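You operate a simulated robot arm through the tools that you are given. There is no shell and no other tool.

Carry out the task below with a simulated robot arm. There is one attempt and no reset: what you move stays moved.

JOB
Spin basket 27 and the one in the dryer dry with warm air.
Fine: stand it in the pocket across from the other; lid shut and latched before START and left so; one run. Set down upright: what you pick out.
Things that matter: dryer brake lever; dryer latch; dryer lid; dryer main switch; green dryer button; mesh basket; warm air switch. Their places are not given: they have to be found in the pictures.

Only the result counts: the job must be done as asked and must still hold three seconds after the hand-in. Knocking over, shifting, dropping, spilling or breaking anything else fails it. Lids that push on must go on centred and level and be pressed home; caps that screw on are set level and turned clockwise until they are tight.

ROBOT AND FRAMES
A 7-joint arm with a three-finger gripper, fixed in place. Base frame: the origin is at the foot of the arm, x ahead of it, y to its left, z up. Units: mm, rad, N and s.
Its first joint turns from -2.897 to 2.897 rad. Payload 2.69 kg.
Tool frame: the origin (TCP) lies between the finger pads and is the grasp point; the fingertips stand 30 mm ahead of it; z points along the fingers, y is the line along which they close. Largest opening 128 mm; the body of the gripper starts 117 mm behind the TCP.
Orientation is that of the tool frame in the base frame, as [roll, pitch, yaw] about the fixed x, y, z axes, in that order (R = Rz(yaw) Ry(pitch) Rx(roll)). With the fingers straight down and closing along the base's y, the tool's x points along the base's -x, its y along +y and its z along -z.

CONTROLS
- The arm moves only by the tool send_rows. Its argument "plan" is a list of rows, each a list of 7 numbers: the shift along the tool's x, y, z in mm, then the turn, a rotation vector about the tool's x, y, z in rad, then the gripper command, from -1 (fully open) to 1 (shut), values between in proportion. In form: [[x, y, z, rx, ry, rz, jaw], ...]. A call has 1 to 20 rows; each row shifts and turns the commanded pose from where the row before left it, along the tool's axes as they then stand. Rows are played at 5 a second. More than 50 mm and 0.15 rad between two rows, or a gripper value outside its range, and nothing of the call is played. Where a pose cannot be reached the arm comes as near as it can. A force on the tool above 90 N (or 10 N above the force at the start of the call, whichever is more), or a blocked arm, ends the call early, and 0.2 s more pass. The fingers move at their own pace and stop on an object; they squeeze with about 43 N. The grip force told is the motor's: it shows also when the fingers shut on nothing. Time passes only in rows, and 0.2 s behind the last, so rows that do not move let the fingers close. It gives the time, the measured TCP pose, the force on the tool (base axes), the opening and the grip force at its end, in the units of the frame above (readings bear some noise), with the torque about the TCP (base axes, N m) and any sound that the robot's microphone picked up.
- Cameras (640 x 400 px; columns grow to the right, rows downward): "scene" is fixed at [396.8, 494.5, 1594.4]; the picture's right is [-0.91, -0.42, 0.00], its down [-0.12, 0.26, -0.96] and it looks along [0.41, -0.87, -0.29] (base axes); focal length 214 px, centre (320, 200). "wrist" rides on the gripper at [58, 54, -131] in the tool frame; the picture's right is [-0.68, 0.74, 0.00], its down [-0.62, -0.57, -0.55] and it looks along [-0.40, -0.37, 0.84] (tool axes); focal length 234 px, centre (320, 200).
- get_image(camera): a new picture of that camera. It takes no simulated time.
- lift_body(by): slides the trunk up (or, below 0, down) by that many mm; the arm rides with it, the base frame stays. It gives what a move gives, with no picture.
- pixel_to_xyz(camera, pixels): there is no depth. For up to 12 entries [column, row, z] of the newest picture of that camera ("zoom" is the newest enlarged one), the place [x, y] in the base frame at which the ray of that pixel passes the height z, good to about 2 mm, but the place of the scene camera against the robot may be out by one fixed shift of up to 18 mm in any direction. It takes no simulated time.
- close_up(camera, box): a new picture of the part [left, top, right, bottom] of that camera's present view, enlarged. It takes no simulated time.
- finish_job(): hands the job in; it is judged then, once.

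Open the gripper and draw the arm clear of the work before you hand the job in, unless the task says otherwise.

The tools are called as a command line: name --pt "numbers of a row" for each row, then --argument value for the rest, lists and objects as JSON in quotes. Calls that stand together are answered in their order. send_rows: Moves the arm, as the interface text tells. Its arguments: {"type":"object","properties":{"plan":{"type":"array"}},"required":["plan"]} The other tools are called the same way: lift_body (by) slides the trunk up or down; get_image (camera) takes a picture; pixel_to_xyz (camera, pixels) gives the place at which the rays of pixels pass given heights; close_up (camera, box) takes an enlarged picture of a part of a camera's view; finish_job () hands the job in.

At the start:

```text
time_s: 0.0
eef_pos: [550.9, 1.1, 1692.5]
tcp_rot: [3.141, -0.001, -3.142]
wrist_force: [-0.3, 1.1, -0.1]
wrist_torque: [0.01, -0.01, 0.0]
grip_width: 127.8
grasp_force: 0.1
trunk travel left (down, up): [-275.0, 75.0]
```

scene: 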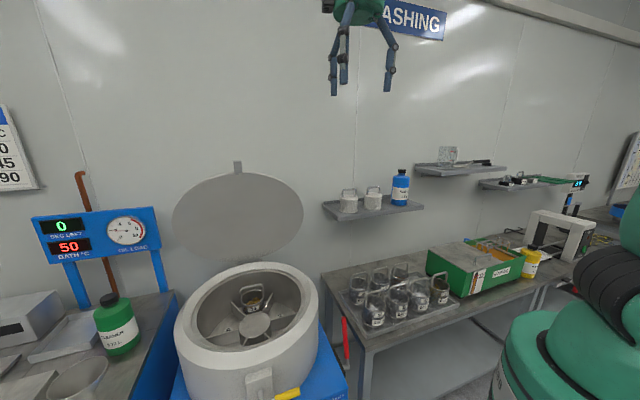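
wrist: 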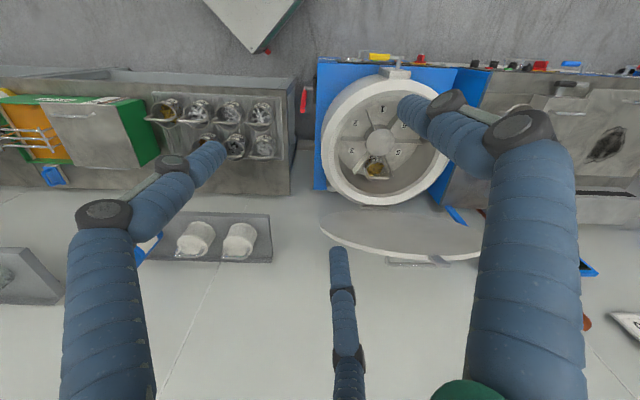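

The scene shows the dryer with open lid around (250,320), a tray of mesh baskets around (395,290), and shelf items. I'll zoom in to identify the parts.

close_up --camera "scene" --box '[160, 240, 360, 400]'

close_up --camera "scene" --box '[330, 240, 480, 350]'

close_up --camera "wrist" --box '[280, 40, 640, 220]'

close_up --camera "wrist" --box '[130, 80, 310, 200]'

```text
2.50 times, centred on (260, 320) of scene
```

zoom: 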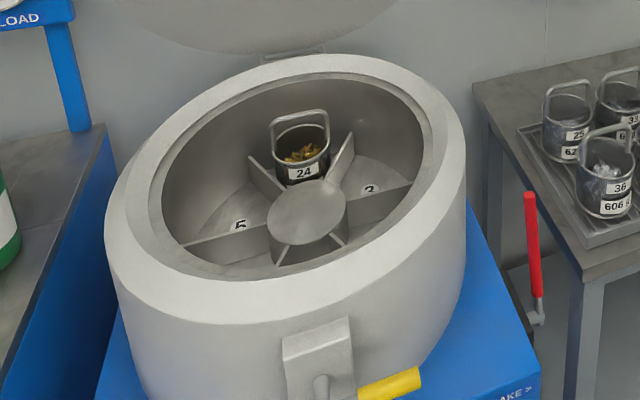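

```text
3.64 times, centred on (405, 295) of scene
```

zoom: 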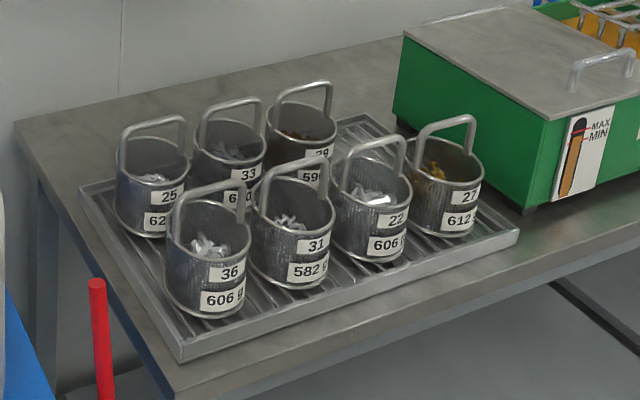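

```text
1.78 times, centred on (460, 130) of wrist
```

zoom: 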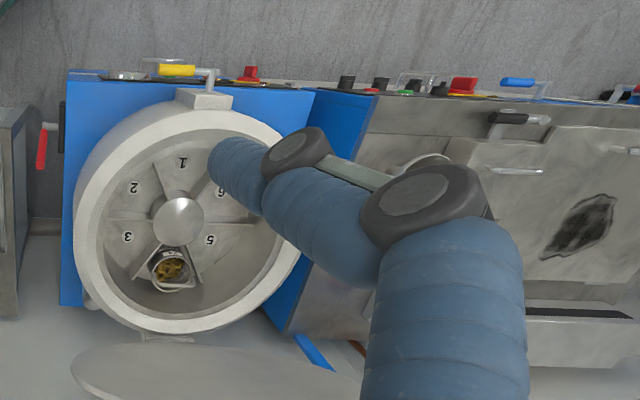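

```text
3.33 times, centred on (220, 140) of wrist
```

zoom: 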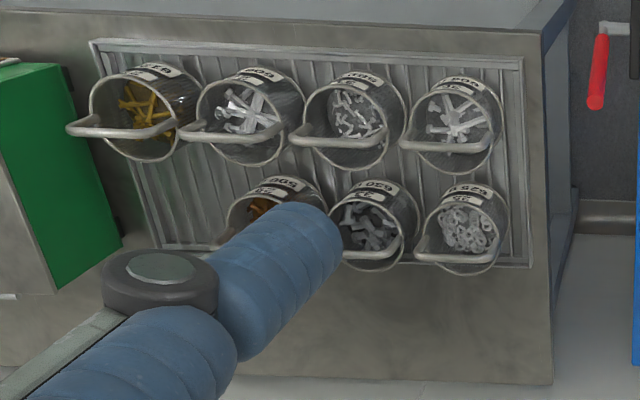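

I'll triangulate key features between both cameras: the dryer hub, the basket in the dryer, the tray baskets, latch and switches.

pixel_to_xyz --camera "scene" --pixels '[[256, 325, 700], [256, 325, 900], [256, 325, 1000], [440, 290, 900], [440, 290, 1000], [375, 322, 900], [375, 322, 1000], [288, 392, 900]]'

pixel_to_xyz --camera "wrist" --pixels '[[380, 163, 700], [380, 163, 900], [380, 163, 1000], [167, 110, 900], [167, 110, 1000], [262, 113, 900], [262, 113, 1000], [380, 57, 900]]'

get_image --camera "scene"

```text
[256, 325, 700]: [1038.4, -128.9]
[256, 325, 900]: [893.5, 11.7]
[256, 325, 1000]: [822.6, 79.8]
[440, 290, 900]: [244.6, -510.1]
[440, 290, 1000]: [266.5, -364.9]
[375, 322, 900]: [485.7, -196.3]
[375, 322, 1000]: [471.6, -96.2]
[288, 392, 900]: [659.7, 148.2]
```

```text
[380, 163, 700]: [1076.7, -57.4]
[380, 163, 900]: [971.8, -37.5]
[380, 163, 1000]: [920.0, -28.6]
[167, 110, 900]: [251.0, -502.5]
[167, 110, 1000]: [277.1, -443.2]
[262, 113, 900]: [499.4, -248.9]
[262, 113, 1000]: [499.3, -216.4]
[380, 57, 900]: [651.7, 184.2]
```

```text
taken
```

scene: 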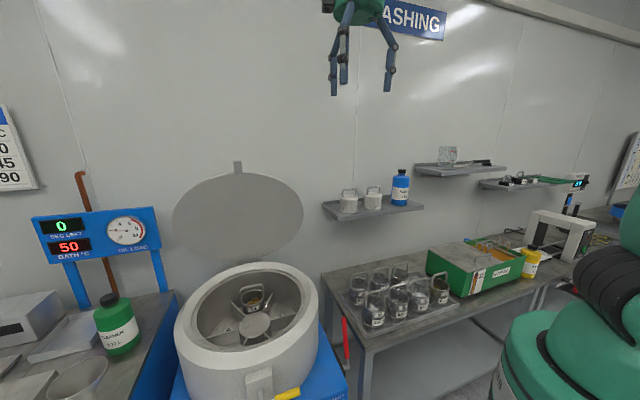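

Next I zoom further on labels, the control panel, the brake lever and the lid to understand the machine.

close_up --camera "scene" --box '[240, 320, 368, 400]'

close_up --camera "scene" --box '[0, 190, 180, 300]'

close_up --camera "wrist" --box '[300, 40, 460, 140]'

close_up --camera "wrist" --box '[440, 40, 600, 140]'

close_up --camera "scene" --box '[160, 150, 320, 270]'

close_up --camera "scene" --box '[410, 130, 640, 290]'

```text
5.00 times, centred on (304, 360) of scene
```

zoom: 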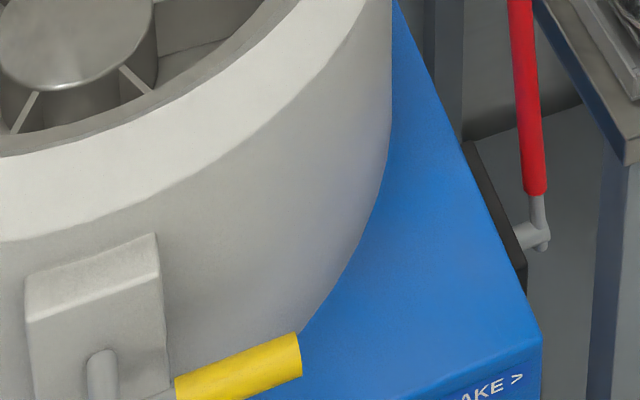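

```text
3.56 times, centred on (90, 245) of scene
```

zoom: 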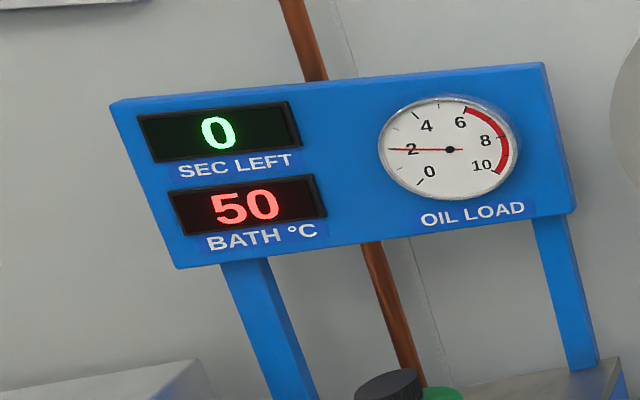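

```text
4.00 times, centred on (380, 90) of wrist
```

zoom: 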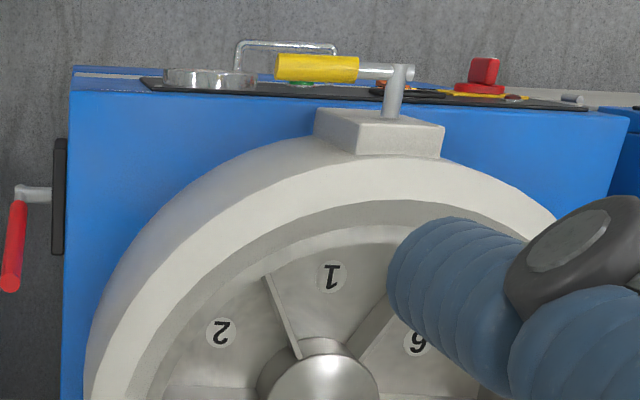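

```text
4.00 times, centred on (520, 90) of wrist
```

zoom: 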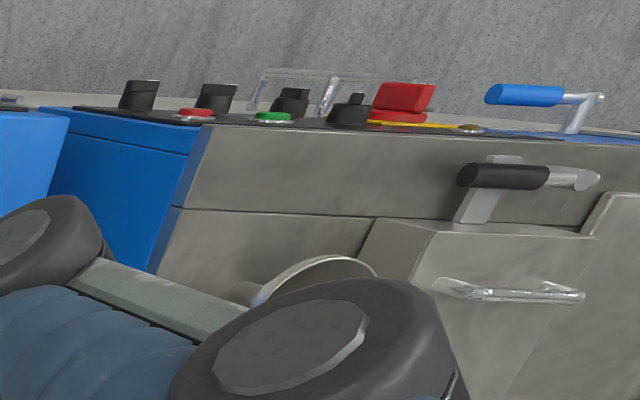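

```text
3.33 times, centred on (240, 210) of scene
```

zoom: 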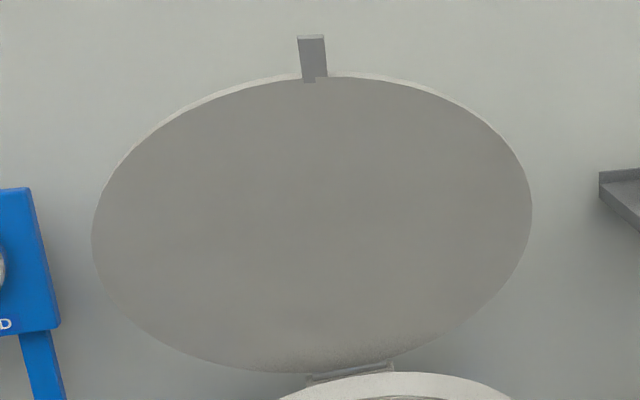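

```text
2.50 times, centred on (525, 210) of scene
```

zoom: 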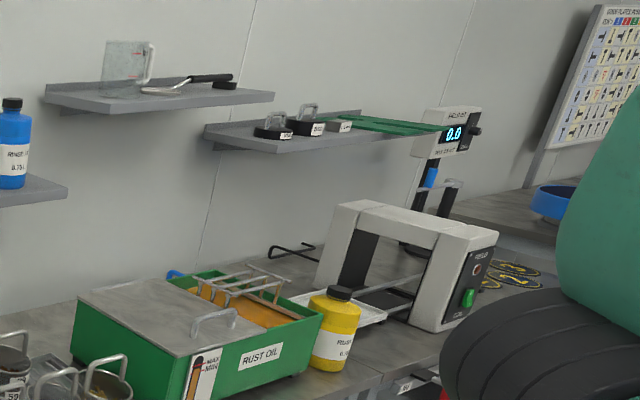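

The wrist close-up shows the dryer's front panel (yellow latch lever at (378,57), red main switch at (421,58)) and pocket 1 at (382,109), opposite to basket 24's pocket. I compute places at several heights to triangulate.

pixel_to_xyz --camera "wrist" --pixels '[[380, 141, 700], [380, 141, 900], [380, 141, 1000], [377, 168, 900], [377, 168, 1000], [395, 72, 900], [395, 72, 1000], [302, 110, 800], [302, 110, 900], [166, 111, 800], [166, 111, 850], [166, 111, 1000]]'

pixel_to_xyz --camera "scene" --pixels '[[253, 325, 700], [253, 325, 800], [253, 325, 900], [253, 325, 1000], [253, 297, 900], [253, 297, 1000], [259, 376, 900], [259, 376, 1000], [344, 320, 800], [344, 320, 900], [440, 282, 850], [440, 282, 1000]]'

```text
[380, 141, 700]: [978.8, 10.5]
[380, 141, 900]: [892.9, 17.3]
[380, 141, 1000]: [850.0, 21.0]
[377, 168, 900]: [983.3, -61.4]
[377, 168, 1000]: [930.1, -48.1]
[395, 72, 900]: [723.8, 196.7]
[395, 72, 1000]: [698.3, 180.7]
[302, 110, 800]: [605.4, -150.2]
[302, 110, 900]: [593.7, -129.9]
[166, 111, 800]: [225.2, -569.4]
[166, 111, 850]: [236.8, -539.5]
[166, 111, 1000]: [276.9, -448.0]
```

```text
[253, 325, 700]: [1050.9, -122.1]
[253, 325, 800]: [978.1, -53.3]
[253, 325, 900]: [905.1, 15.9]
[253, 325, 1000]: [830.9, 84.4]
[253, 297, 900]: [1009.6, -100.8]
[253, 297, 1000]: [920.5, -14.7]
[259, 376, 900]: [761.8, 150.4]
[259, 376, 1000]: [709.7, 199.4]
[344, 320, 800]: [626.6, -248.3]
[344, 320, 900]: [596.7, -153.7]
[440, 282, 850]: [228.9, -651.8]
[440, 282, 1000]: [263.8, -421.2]
```

Triangulation puts the rotor hub near (893,17,900), latch near (710,187,975), basket 27 near (265,-462,975). I now bring the arm to the front of the dryer and tilt the wrist camera to see the front panel.

send_rows --pt "5.1 25 34 0 0 0 -1" --pt "5.1 25 34 0 0 0 -1" --pt "5.1 25 34 0 0 0 -1" --pt "5.1 25 34 0 0 0 -1" --pt "5.1 25 34 0 0 0 -1" --pt "5.1 25 34 0 0 0 -1" --pt "5.1 25 34 0 0 0 -1" --pt "5.1 25 34 0 0 0 -1" --pt "5.1 25 34 0 0 0 -1" --pt "5.1 25 34 0 0 0 -1" --pt "0 0 0 0.085 -0.0925 0 -1" --pt "0 0 0 0.085 -0.0925 0 -1" --pt "0 0 0 0.085 -0.0925 0 -1" --pt "0 0 0 0.085 -0.0925 0 -1"

get_image --camera "wrist"

get_image --camera "scene"

```text
time_s: 3.0
eef_pos: [501.1, 252.1, 1351.9]
tcp_rot: [-2.785, 0.365, -3.076]
wrist_force: [-0.6, -0.6, 0.3]
wrist_torque: [0.04, -0.03, 0.0]
grip_width: 128.0
grasp_force: 0.0
trunk travel left (down, up): [-275.0, 75.0]
```

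```text
taken
```

wrist: 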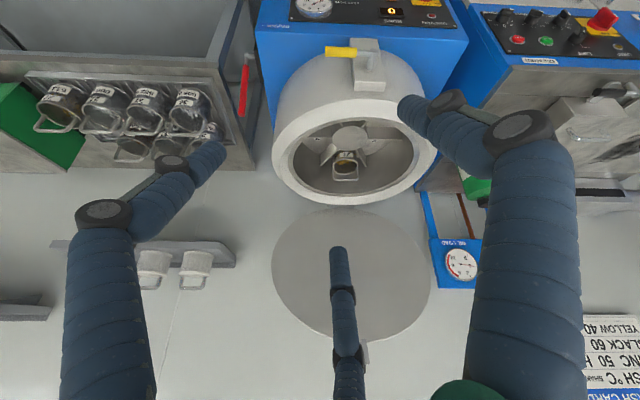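

```text
taken
```

scene: 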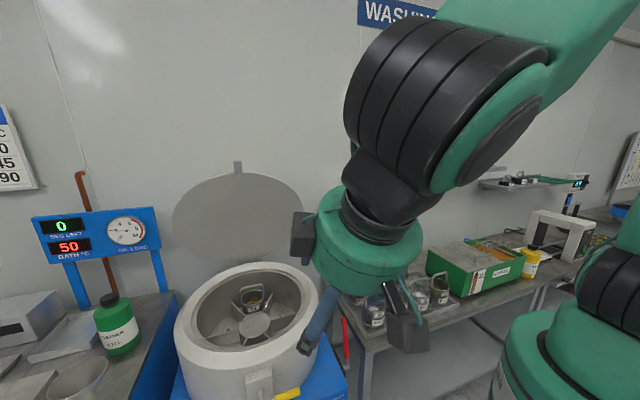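

The upside-down wrist view shows the dryer panel at the top (300-460, 0-35). I lower the arm and back it off a bit to see the whole panel.

send_rows --pt "22 20.9 30.85 0 0 0 -1" --pt "22 20.9 30.85 0 0 0 -1" --pt "22 20.9 30.85 0 0 0 -1" --pt "22 20.9 30.85 0 0 0 -1" --pt "22 20.9 30.85 0 0 0 -1" --pt "22 20.9 30.85 0 0 0 -1"

get_image --camera "wrist"

```text
time_s: 4.4
eef_pos: [453.7, 301.4, 1100.1]
tcp_rot: [-2.788, 0.365, -3.078]
wrist_force: [0.5, -0.4, 0.2]
wrist_torque: [0.01, 0.02, 0.0]
grip_width: 128.1
grasp_force: 0.0
trunk travel left (down, up): [-275.0, 75.0]
```

```text
taken
```

wrist: 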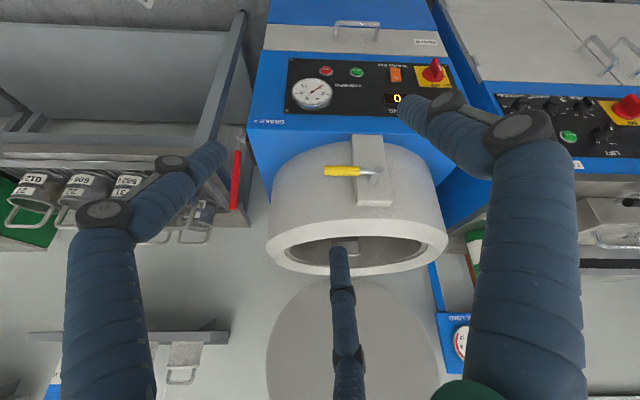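

close_up --camera "wrist" --box '[250, 30, 480, 170]'

close_up --camera "wrist" --box '[280, 50, 460, 120]'

close_up --camera "wrist" --box '[310, 120, 430, 220]'

```text
2.78 times, centred on (365, 100) of wrist
```

zoom: 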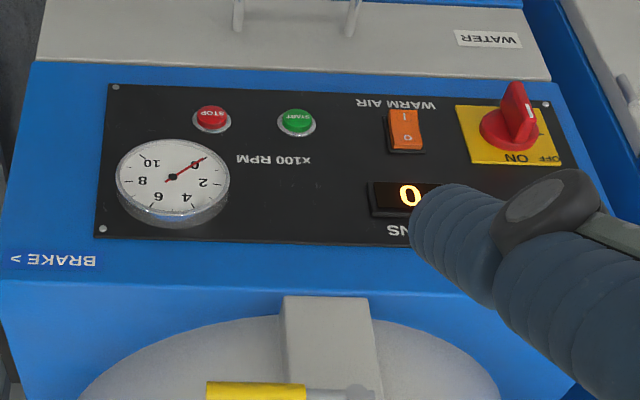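

```text
3.56 times, centred on (370, 85) of wrist
```

zoom: 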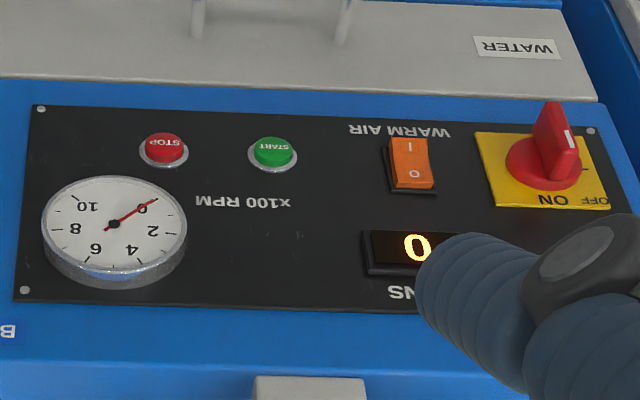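

```text
4.00 times, centred on (370, 170) of wrist
```

zoom: 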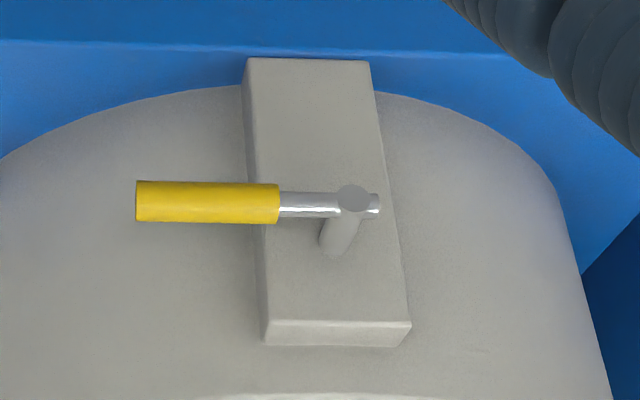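

The panel (upside-down) shows STOP, START, WARM AIR rocker and the red main switch; the latch pivot is near (377,169). I query rays for these now and will triangulate with another view.

pixel_to_xyz --camera "wrist" --pixels '[[377.5, 168.8, 900], [377.5, 168.8, 1000], [324, 170, 900], [324, 170, 1000], [356.5, 73, 700], [356.5, 73, 900], [395.5, 76, 700], [395.5, 76, 900], [434, 75, 700], [434, 75, 900], [255, 124, 900], [372, 205, 1000]]'

```text
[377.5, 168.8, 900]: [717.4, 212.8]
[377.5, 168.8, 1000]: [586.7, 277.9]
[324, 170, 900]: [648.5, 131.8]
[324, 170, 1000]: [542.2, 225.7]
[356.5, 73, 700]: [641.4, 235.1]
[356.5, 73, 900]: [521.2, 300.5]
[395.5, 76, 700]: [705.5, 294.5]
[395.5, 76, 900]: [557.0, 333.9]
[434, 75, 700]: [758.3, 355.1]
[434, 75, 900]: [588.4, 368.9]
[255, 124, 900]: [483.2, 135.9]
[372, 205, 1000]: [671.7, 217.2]
```

The latch lever pivot triangulates to about (694,230,915). I'll go lower and to the side so the panel comes into the middle of the view without finger occlusion.

send_rows --pt "9.7 30.7 25.8 0 0 0 -1" --pt "9.7 30.7 25.8 0 0 0 -1" --pt "9.7 30.7 25.8 0 0 0 -1" --pt "9.7 30.7 25.8 0 0 0 -1" --pt "9.7 30.7 25.8 0 0 0 -1"

get_image --camera "wrist"

get_image --camera "scene"

```text
time_s: 5.6
eef_pos: [461.4, 401.8, 921.2]
tcp_rot: [-2.786, 0.363, -3.077]
wrist_force: [0.2, 0.5, -0.8]
wrist_torque: [-0.01, 0.02, 0.0]
grip_width: 127.9
grasp_force: 0.0
trunk travel left (down, up): [-275.0, 75.0]
```

```text
taken
```

wrist: 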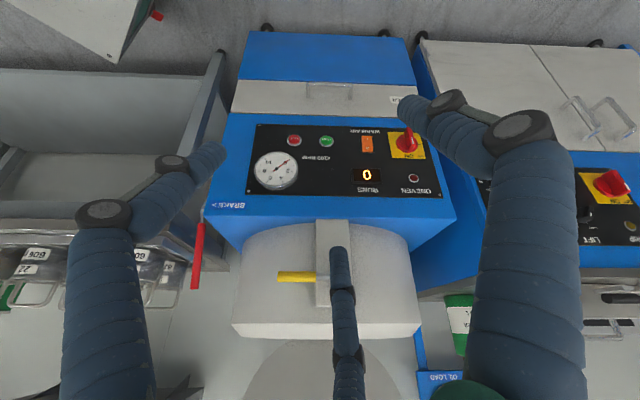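

```text
taken
```

scene: 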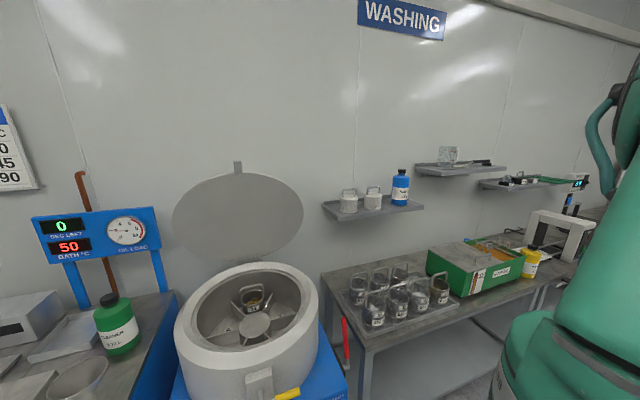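

close_up --camera "wrist" --box '[230, 110, 460, 220]'

close_up --camera "wrist" --box '[350, 110, 446, 170]'

close_up --camera "wrist" --box '[180, 200, 360, 320]'

pixel_to_xyz --camera "wrist" --pixels '[[326, 141, 700], [326, 141, 800], [367, 144, 700], [367, 144, 800], [407, 143, 700], [407, 143, 800], [322, 278, 850], [322, 278, 950], [279, 276, 850], [279, 276, 950]]'

```text
2.78 times, centred on (345, 165) of wrist
```

zoom: 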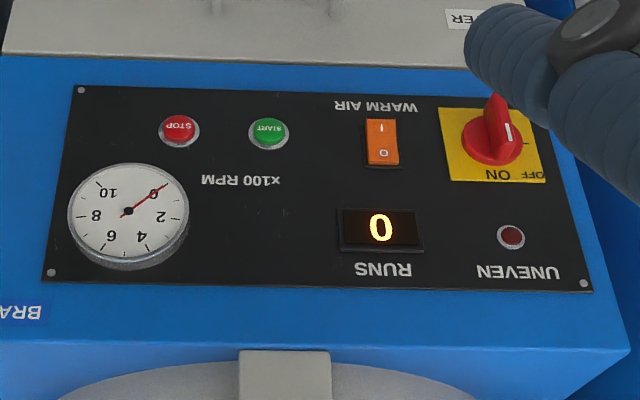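

```text
6.67 times, centred on (398, 140) of wrist
```

zoom: 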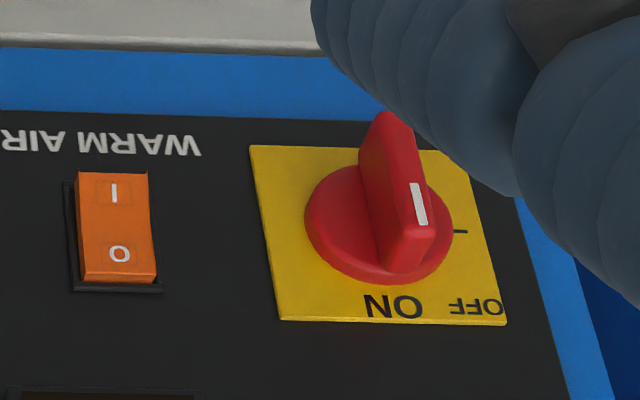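

```text
3.33 times, centred on (270, 260) of wrist
```

zoom: 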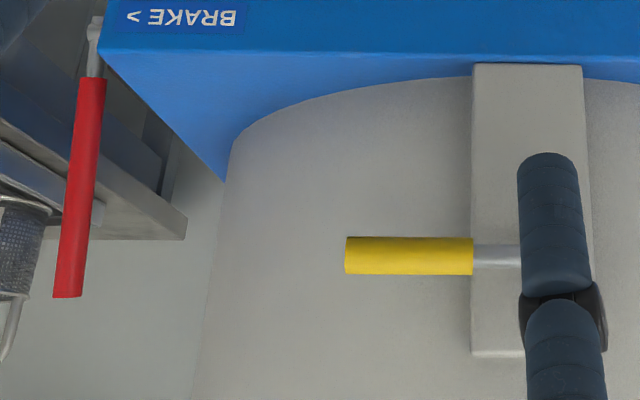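

```text
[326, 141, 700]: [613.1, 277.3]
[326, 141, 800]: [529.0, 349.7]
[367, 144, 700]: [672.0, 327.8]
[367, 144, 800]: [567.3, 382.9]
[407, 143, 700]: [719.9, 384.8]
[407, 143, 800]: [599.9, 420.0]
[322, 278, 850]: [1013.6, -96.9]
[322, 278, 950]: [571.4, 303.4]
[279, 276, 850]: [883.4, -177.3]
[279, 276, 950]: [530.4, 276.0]
```

The panel shows RUNS 0, main switch at OFF, warm-air rocker at O, and the latch lever sideways. Now I raise the arm and go around to view the red brake lever from the table side.

send_rows --pt "-14.6 -13.4 -36.2 0 0 0 -1" --pt "-14.6 -13.4 -36.2 0 0 0 -1" --pt "-14.6 -13.4 -36.2 0 0 0 -1" --pt "-14.6 -13.4 -36.2 0 0 0 -1" --pt "-14.6 -13.4 -36.2 0 0 0 -1" --pt "-14.6 -13.4 -36.2 0 0 0 -1" --pt "-14.6 -13.4 -36.2 0 0 0 -1" --pt "-14.6 -13.4 -36.2 0 0 0 -1" --pt "0 0 0 -0.085 0.0925 0 -1" --pt "0 0 0 -0.085 0.0925 0 -1" --pt "0 0 0 -0.085 0.0925 0 -1" --pt "0 0 0 -0.085 0.0925 0 -1" --pt "0 -44 0 0 0 0 -1" --pt "0 -44 0 0 0 0 -1" --pt "0 -44 0 0 0 0 -1" --pt "0 -44 0 0 0 0 -1" --pt "0 -44 0 0 0 0 -1" --pt "0 -44 0 0 0 0 -1" --pt "0 -44 0 0 0 0 -1" --pt "0 -44 0 0 0 0 -1"

send_rows --pt "3 -42 0 0 0 -0.14 -1" --pt "3 -42 0 0 0 0 -1" --pt "0 -42 0 0 0 0 -1" --pt "0 -42 0 0 0 0 -1" --pt "0 -42 0 0 0 0 -1" --pt "0 -42 0 0 0 0 -1" --pt "0 0 0 0 0 -0.143 -1" --pt "0 0 0 0 0 -0.143 -1" --pt "0 0 0 0 0 -0.143 -1" --pt "0 0 0 0 0 -0.143 -1" --pt "0 0 0 0 0 -0.143 -1" --pt "0 0 0 0 0 -0.143 -1" --pt "0 0 0 0 0 -0.143 -1" --pt "0 0 0 0 0 -0.143 -1" --pt "0 0 0 0 0 -0.143 -1" --pt "0 0 0 0 0 -0.143 -1"

get_image --camera "wrist"

```text
time_s: 9.8
eef_pos: [459.8, 48.8, 1251.1]
tcp_rot: [-3.141, 0.001, 3.14]
wrist_force: [-1.0, -0.3, -0.1]
wrist_torque: [-0.01, 0.01, 0.05]
grip_width: 128.2
grasp_force: 0.3
trunk travel left (down, up): [-275.0, 75.0]
```

```text
time_s: 13.2
eef_pos: [482.9, -200.6, 1251.2]
tcp_rot: [-3.14, -0.001, -1.568]
wrist_force: [0.6, -0.2, -0.3]
wrist_torque: [0.01, 0.01, 0.02]
grip_width: 128.1
grasp_force: 0.0
trunk travel left (down, up): [-275.0, 75.0]
```

```text
taken
```

wrist: 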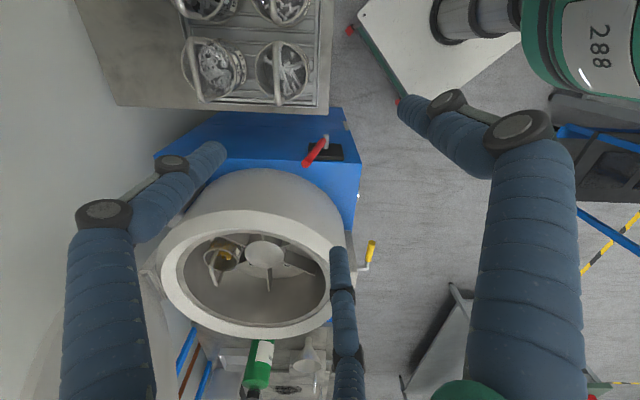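

The view now shows the dryer's side with the red brake lever near (318,150). I zoom in on it and on the drum and baskets.

close_up --camera "wrist" --box '[270, 110, 390, 190]'

close_up --camera "wrist" --box '[150, 190, 390, 340]'

close_up --camera "wrist" --box '[170, 0, 340, 110]'

pixel_to_xyz --camera "wrist" --pixels '[[307, 164, 800], [307, 164, 900], [326, 137, 700], [326, 137, 800], [264, 254, 900], [264, 254, 1000], [357, 269, 900], [357, 269, 950], [372, 244, 900], [372, 244, 950]]'

```text
5.00 times, centred on (330, 150) of wrist
```

zoom: 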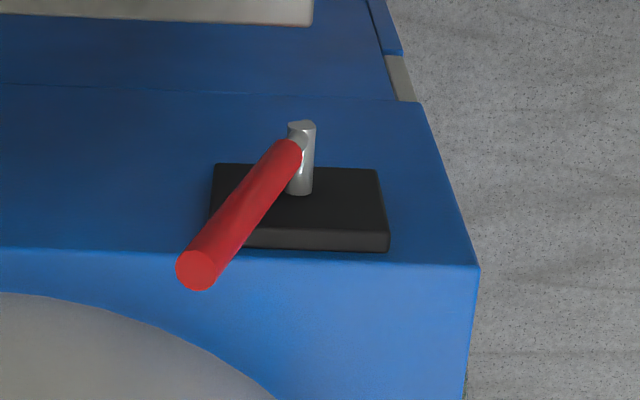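

```text
2.67 times, centred on (270, 265) of wrist
```

zoom: 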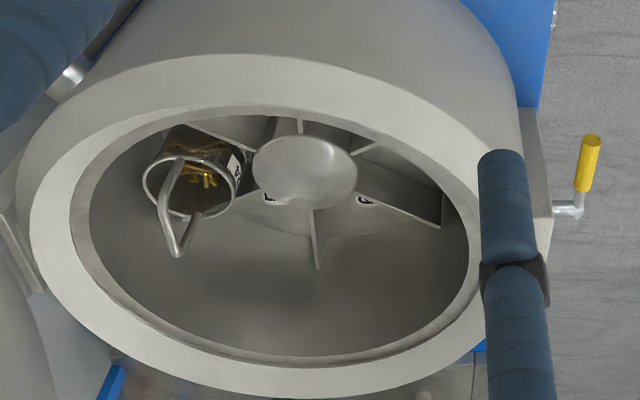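

```text
3.64 times, centred on (255, 55) of wrist
```

zoom: 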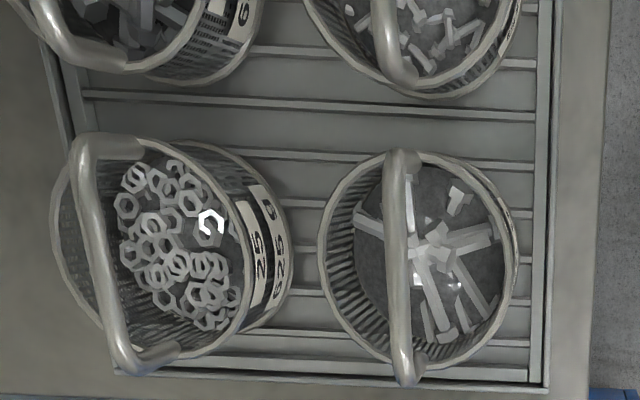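

```text
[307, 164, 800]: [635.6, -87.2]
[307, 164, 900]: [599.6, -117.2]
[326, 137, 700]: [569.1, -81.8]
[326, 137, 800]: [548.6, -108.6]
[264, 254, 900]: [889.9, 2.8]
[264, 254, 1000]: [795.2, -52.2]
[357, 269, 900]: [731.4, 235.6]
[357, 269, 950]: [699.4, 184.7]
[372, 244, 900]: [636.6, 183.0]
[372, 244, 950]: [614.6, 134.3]
```

The brake lever pivots on a black plate on the side (pivot ≈(557,-91,745), handle end ≈(592,-124,920), leaning about 15° back). Next I look at the open lid from a higher viewpoint.

send_rows --pt "-33.3 -2.8 -25 0 0 0 -1" --pt "-33.3 -2.8 -25 0 0 0 -1" --pt "-33.3 -2.8 -25 0 0 0 -1" --pt "-33.3 -2.8 -25 0 0 0 -1" --pt "-33.3 -2.8 -25 0 0 0 -1" --pt "-33.3 -2.8 -25 0 0 0 -1" --pt "0 0 0 0 0 0.143 -1" --pt "0 0 0 0 0 0.143 -1" --pt "0 0 0 0 0 0.143 -1" --pt "0 0 0 0 0 0.143 -1" --pt "0 0 0 0 0 0.143 -1" --pt "0 0 0 0 0 0.143 -1" --pt "0 0 0 0 0 0.143 -1" --pt "0 0 0 0 0 0.143 -1" --pt "0 0 0 0 0 0.143 -1" --pt "0 0 0 0 0 0.143 -1" --pt "0 0 0 0 0 0.143 -1"

send_rows --pt "0 0 0 0.085 -0.0925 0 -1" --pt "0 0 0 0.085 -0.0925 0 -1" --pt "0 0 0 0.085 -0.0925 0 -1" --pt "0 0 0 0.085 -0.0925 0 -1"

get_image --camera "wrist"

```text
time_s: 16.8
eef_pos: [500.3, -0.7, 1401.5]
tcp_rot: [-3.14, -0.001, 3.136]
wrist_force: [0.2, 1.1, -0.8]
wrist_torque: [-0.02, -0.01, -0.03]
grip_width: 128.2
grasp_force: 0.1
trunk travel left (down, up): [-275.0, 75.0]
```

```text
time_s: 17.8
eef_pos: [499.8, -1.0, 1401.5]
tcp_rot: [-2.786, 0.365, -3.081]
wrist_force: [-0.2, -0.2, -0.7]
wrist_torque: [0.04, -0.03, 0.03]
grip_width: 127.9
grasp_force: 0.1
trunk travel left (down, up): [-275.0, 75.0]
```

```text
taken
```

wrist: 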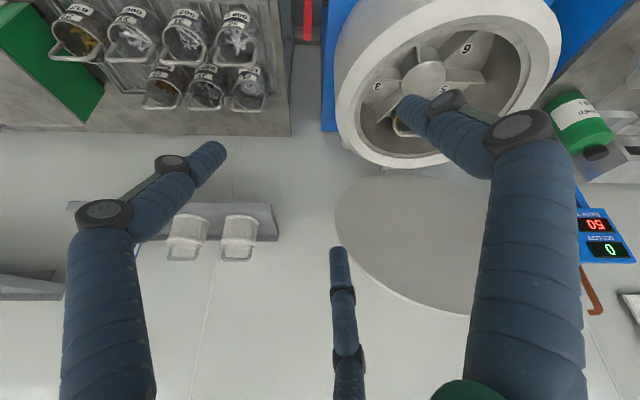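

The right finger hides the lid's right half; I shift the camera about 200 mm to the side and look again.

send_rows --pt "-27.2 29.6 0 0 0 0 -1" --pt "-27.2 29.6 0 0 0 0 -1" --pt "-27.2 29.6 0 0 0 0 -1" --pt "-27.2 29.6 0 0 0 0 -1" --pt "-27.2 29.6 0 0 0 0 -1"

get_image --camera "wrist"

close_up --camera "wrist" --box '[220, 100, 480, 360]'

```text
time_s: 19.0
eef_pos: [637.7, 149.8, 1401.4]
tcp_rot: [-2.785, 0.361, -3.079]
wrist_force: [-0.1, 0.6, 0.0]
wrist_torque: [-0.03, 0.01, 0.01]
grip_width: 127.7
grasp_force: 0.1
trunk travel left (down, up): [-275.0, 75.0]
```

```text
taken
```

wrist: 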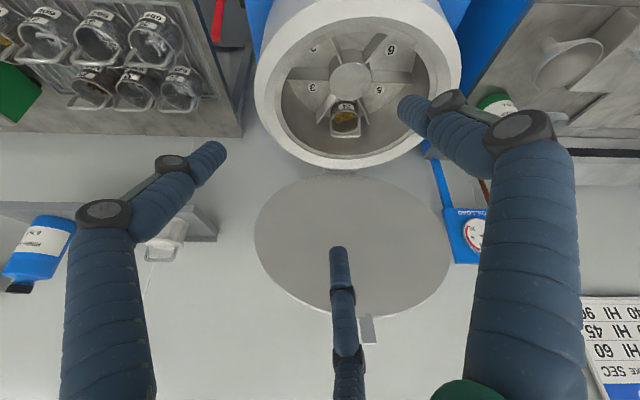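

```text
1.54 times, centred on (350, 230) of wrist
```

zoom: 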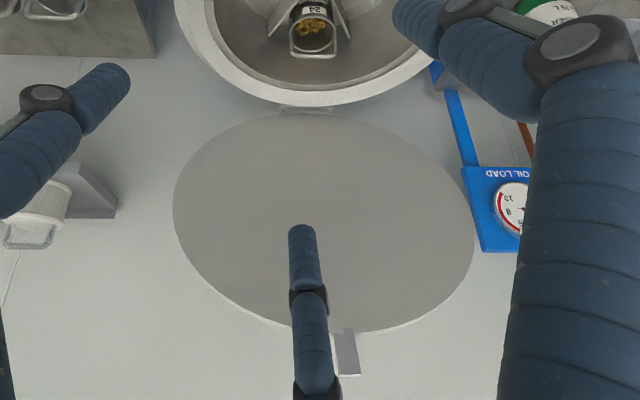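

The lid's tab is visible at about (369,330) and the lid edges at (255,237)/(449,240), hinge (352,174). I record the rays, then take a second view from higher up.

pixel_to_xyz --camera "wrist" --pixels '[[372, 342, 1200], [372, 342, 1400], [255, 237, 1100], [255, 237, 1300], [449, 242, 1100], [449, 242, 1300], [350, 174, 900], [350, 174, 1000], [348, 81, 900], [346, 122, 900], [262, 75, 980], [345, 168, 980]]'

send_rows --pt "-14.2 -13 -35 0 0 0 -1" --pt "-14.2 -13 -35 0 0 0 -1" --pt "-14.2 -13 -35 0 0 0 -1" --pt "-14.2 -13 -35 0 0 0 -1" --pt "-14.2 -13 -35 0 0 0 -1" --pt "-14.2 -13 -35 0 0 0 -1"

get_image --camera "wrist"

close_up --camera "wrist" --box '[220, 100, 480, 360]'

```text
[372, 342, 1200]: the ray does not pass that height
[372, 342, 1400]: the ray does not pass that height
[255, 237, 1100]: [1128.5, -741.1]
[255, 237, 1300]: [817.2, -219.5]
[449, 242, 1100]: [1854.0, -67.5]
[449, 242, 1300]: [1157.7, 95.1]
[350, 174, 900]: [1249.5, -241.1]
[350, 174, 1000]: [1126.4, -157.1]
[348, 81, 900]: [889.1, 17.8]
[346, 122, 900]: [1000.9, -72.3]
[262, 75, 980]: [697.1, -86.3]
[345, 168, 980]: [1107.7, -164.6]
```

```text
time_s: 20.4
eef_pos: [636.9, 146.4, 1641.7]
tcp_rot: [-2.785, 0.363, -3.077]
wrist_force: [-0.1, -1.3, -0.1]
wrist_torque: [0.01, 0.01, -0.01]
grip_width: 127.9
grasp_force: 0.1
trunk travel left (down, up): [-275.0, 75.0]
```

```text
taken
```

wrist: 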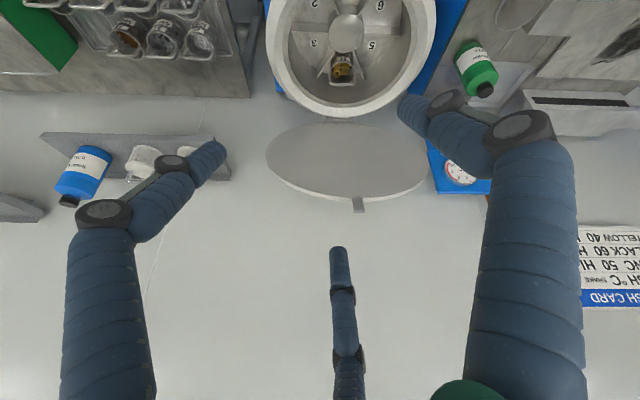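

```text
1.54 times, centred on (350, 230) of wrist
```

zoom: 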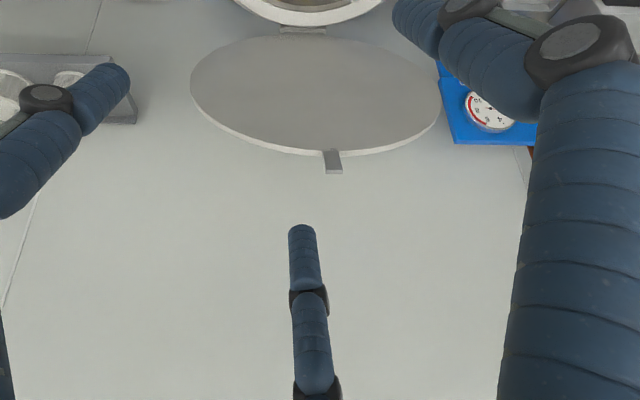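

pixel_to_xyz --camera "wrist" --pixels '[[359, 212, 1300], [359, 212, 1500], [359, 198, 1300], [359, 198, 1500], [266, 156, 1200], [266, 156, 1400], [427, 160, 1200], [427, 160, 1400], [346, 120, 900], [346, 120, 1000], [346, 29, 900], [346, 68, 950]]'

close_up --camera "wrist" --box '[300, 100, 420, 220]'

```text
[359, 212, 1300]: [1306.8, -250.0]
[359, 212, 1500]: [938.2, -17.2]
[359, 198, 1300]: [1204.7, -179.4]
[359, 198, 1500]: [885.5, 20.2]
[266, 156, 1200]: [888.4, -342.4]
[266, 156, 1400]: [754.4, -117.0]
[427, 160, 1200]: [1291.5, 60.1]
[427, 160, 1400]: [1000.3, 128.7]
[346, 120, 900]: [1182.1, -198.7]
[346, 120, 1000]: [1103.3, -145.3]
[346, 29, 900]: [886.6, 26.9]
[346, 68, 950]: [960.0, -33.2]
```

```text
3.33 times, centred on (360, 160) of wrist
```

zoom: 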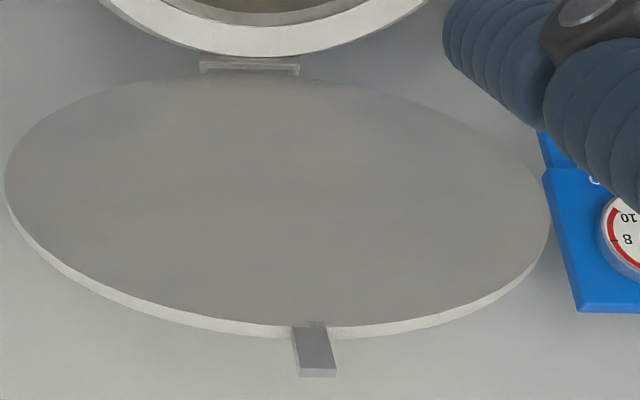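

The lid's tab tip triangulates near (935,-10,1502): the lid stands open ~70° above a hinge near (1065,-140,1015). Now I head for the tray to look at basket 27.

send_rows --pt "0 0 0 -0.085 0.0925 0 -1" --pt "0 0 0 -0.085 0.0925 0 -1" --pt "0 0 0 -0.085 0.0925 0 -1" --pt "0 0 0 -0.085 0.0925 0 -1" --pt "26.7 -31.3 26 0 0 0 -1" --pt "26.7 -31.3 26 0 0 0 -1" --pt "26.7 -31.3 26 0 0 0 -1" --pt "26.7 -31.3 26 0 0 0 -1" --pt "26.7 -31.3 26 0 0 0 -1" --pt "26.7 -31.3 26 0 0 0 -1" --pt "26.7 -31.3 26 0 0 0 -1" --pt "26.7 -31.3 26 0 0 0 -1" --pt "26.7 -31.3 26 0 0 0 -1" --pt "26.7 -31.3 26 0 0 0 -1" --pt "26.7 -31.3 26 0 0 0 -1" --pt "26.7 -31.3 26 0 0 0 -1"

send_rows --pt "26.7 -31.3 26 0 0 0 -1" --pt "26.7 -31.3 26 0 0 0 -1" --pt "26.7 -31.3 26 0 0 0 -1" --pt "26.7 -31.3 26 0 0 0 -1" --pt "26.7 -31.3 26 0 0 0 -1"

get_image --camera "wrist"

```text
time_s: 23.8
eef_pos: [313.2, -225.8, 1327.3]
tcp_rot: [3.14, 0.0, 3.138]
wrist_force: [-0.2, 0.1, -0.5]
wrist_torque: [0.03, 0.02, 0.02]
grip_width: 127.7
grasp_force: 0.1
trunk travel left (down, up): [-275.0, 75.0]
```

```text
time_s: 25.0
eef_pos: [181.6, -384.0, 1196.0]
tcp_rot: [3.141, 0.002, 3.139]
wrist_force: [-0.4, -0.2, -1.1]
wrist_torque: [0.01, 0.01, -0.01]
grip_width: 128.2
grasp_force: 0.0
trunk travel left (down, up): [-275.0, 75.0]
```

```text
taken
```

wrist: 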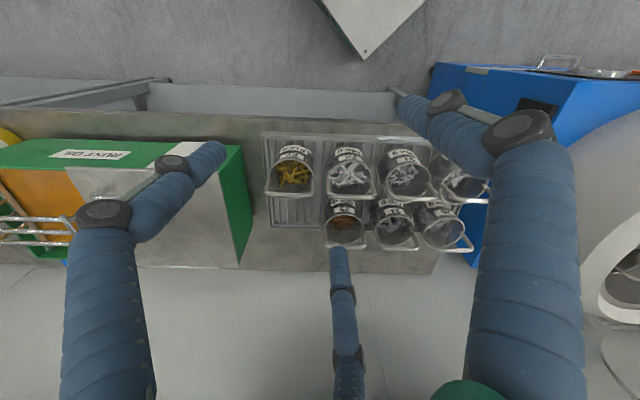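

close_up --camera "wrist" --box '[250, 125, 350, 215]'

close_up --camera "wrist" --box '[240, 110, 480, 260]'

pixel_to_xyz --camera "wrist" --pixels '[[290, 178, 900], [290, 178, 980], [266, 194, 980], [266, 194, 1020], [310, 195, 980], [310, 195, 1020], [289, 195, 980], [289, 195, 1020]]'

```text
4.44 times, centred on (300, 170) of wrist
```

zoom: 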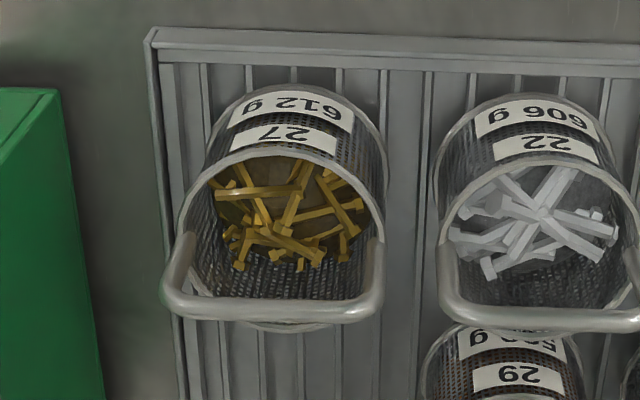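

```text
2.67 times, centred on (360, 185) of wrist
```

zoom: 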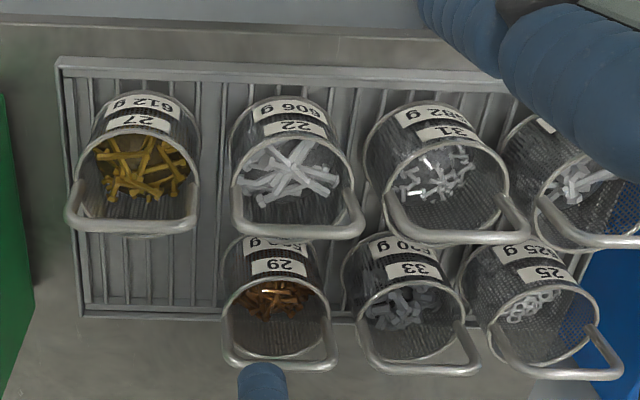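

```text
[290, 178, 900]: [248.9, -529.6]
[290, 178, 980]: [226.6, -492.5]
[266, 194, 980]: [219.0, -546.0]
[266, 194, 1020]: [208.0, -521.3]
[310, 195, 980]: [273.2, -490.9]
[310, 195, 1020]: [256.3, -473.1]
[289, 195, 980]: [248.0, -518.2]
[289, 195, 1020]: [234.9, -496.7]
```

Basket 27 is confirmed (label "27 / 612 g", brass screws), its bail bar centre is at pixel (289,195). I shift to get a second view for its exact position and height.

send_rows --pt "-40 -36 0 0 0 0 -1" --pt "-40 -36 0 0 0 0 -1" --pt "-20 -18 0 0 0 0 -1"

get_image --camera "wrist"

close_up --camera "wrist" --box '[260, 60, 380, 150]'

```text
refused: row 1 steps farther than a row can; nothing moved
```

```text
taken
```

wrist: 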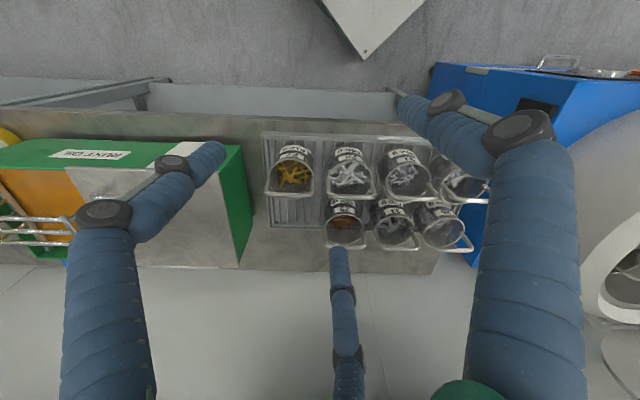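

```text
4.44 times, centred on (320, 105) of wrist
```

zoom: 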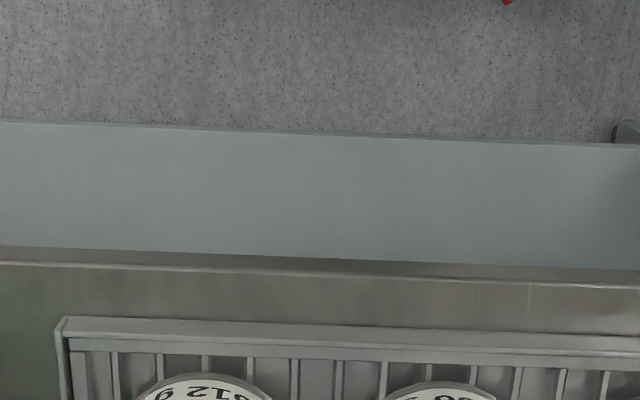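

The step was just over 50 mm and refused; I resend with smaller rows.

send_rows --pt "-34 -30 0 0 0 0 -1" --pt "-34 -30 0 0 0 0 -1" --pt "-34 -30 0 0 0 0 -1"

get_image --camera "wrist"

close_up --camera "wrist" --box '[230, 40, 380, 150]'

```text
time_s: 25.8
eef_pos: [283.4, -473.8, 1196.7]
tcp_rot: [3.141, 0.001, 3.137]
wrist_force: [-0.1, 0.2, 0.2]
wrist_torque: [-0.05, -0.01, -0.05]
grip_width: 127.9
grasp_force: 0.0
trunk travel left (down, up): [-275.0, 75.0]
```

```text
taken
```

wrist: 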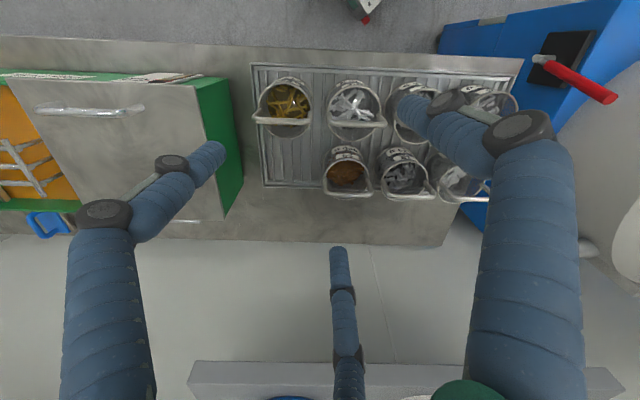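

```text
3.64 times, centred on (305, 95) of wrist
```

zoom: 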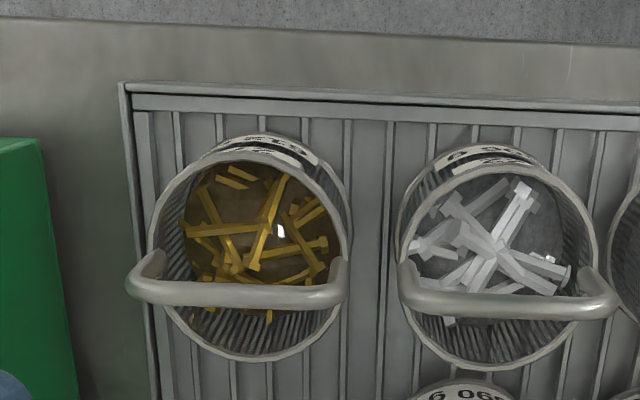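

Second view: bail bar centre at pixel (283,120), ends (253,118) and (312,120), rim centre at about (285.5,110.6). I query their rays.

pixel_to_xyz --camera "wrist" --pixels '[[283, 120.5, 980], [283, 120.5, 1020], [253.5, 118.3, 1000], [253.5, 118.3, 1020], [311.5, 119.7, 1000], [311.5, 119.7, 1020], [285.5, 110.6, 920], [285.5, 110.6, 980], [252.5, 64, 850], [252.5, 64, 900], [262, 186, 850], [521, 60, 850]]'

```text
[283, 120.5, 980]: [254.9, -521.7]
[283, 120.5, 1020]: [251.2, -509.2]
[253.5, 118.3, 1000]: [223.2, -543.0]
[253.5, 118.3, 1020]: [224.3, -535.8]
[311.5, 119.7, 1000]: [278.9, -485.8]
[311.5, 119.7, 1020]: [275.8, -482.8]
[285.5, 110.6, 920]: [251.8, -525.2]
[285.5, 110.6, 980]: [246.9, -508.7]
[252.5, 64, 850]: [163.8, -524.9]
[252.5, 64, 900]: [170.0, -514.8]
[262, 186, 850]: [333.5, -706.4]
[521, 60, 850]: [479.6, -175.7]
```

Triangulated bail top ≈(256,-530,957), running along (0.70,0.715). I move over it, yaw the gripper so its closing line crosses the bail bar, and narrow the jaws to about 50 mm.

send_rows --pt "9 -18.7 33 0 0 0 0.2" --pt "9 -18.7 33 0 0 0 0.2" --pt "9 -18.7 33 0 0 0 0.2" --pt "0 0 0 0 0 -0.1327 0.2" --pt "0 0 0 0 0 -0.1327 0.2" --pt "0 0 0 0 0 -0.1327 0.2" --pt "0 0 0 0 0 -0.1327 0.2" --pt "0 0 0 0 0 -0.1327 0.2" --pt "0 0 0 0 0 -0.1327 0.2"

get_image --camera "wrist"

close_up --camera "wrist" --box '[240, 60, 420, 190]'

get_image --camera "scene"

```text
time_s: 27.8
eef_pos: [257.7, -529.6, 1100.7]
tcp_rot: [3.141, 0.002, -2.349]
wrist_force: [-0.9, 0.1, 0.0]
wrist_torque: [0.0, 0.02, -0.01]
grip_width: 51.2
grasp_force: 0.1
trunk travel left (down, up): [-275.0, 75.0]
```

```text
taken
```

wrist: 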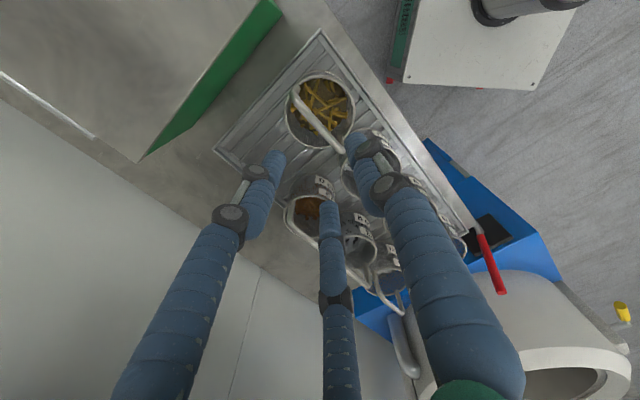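

```text
3.08 times, centred on (330, 125) of wrist
```

zoom: 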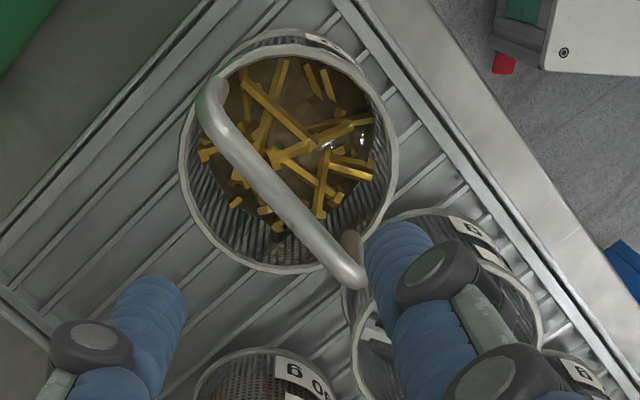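

```text
taken
```

scene: 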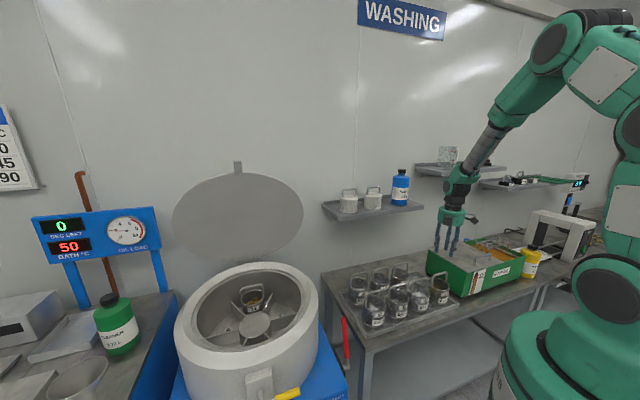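

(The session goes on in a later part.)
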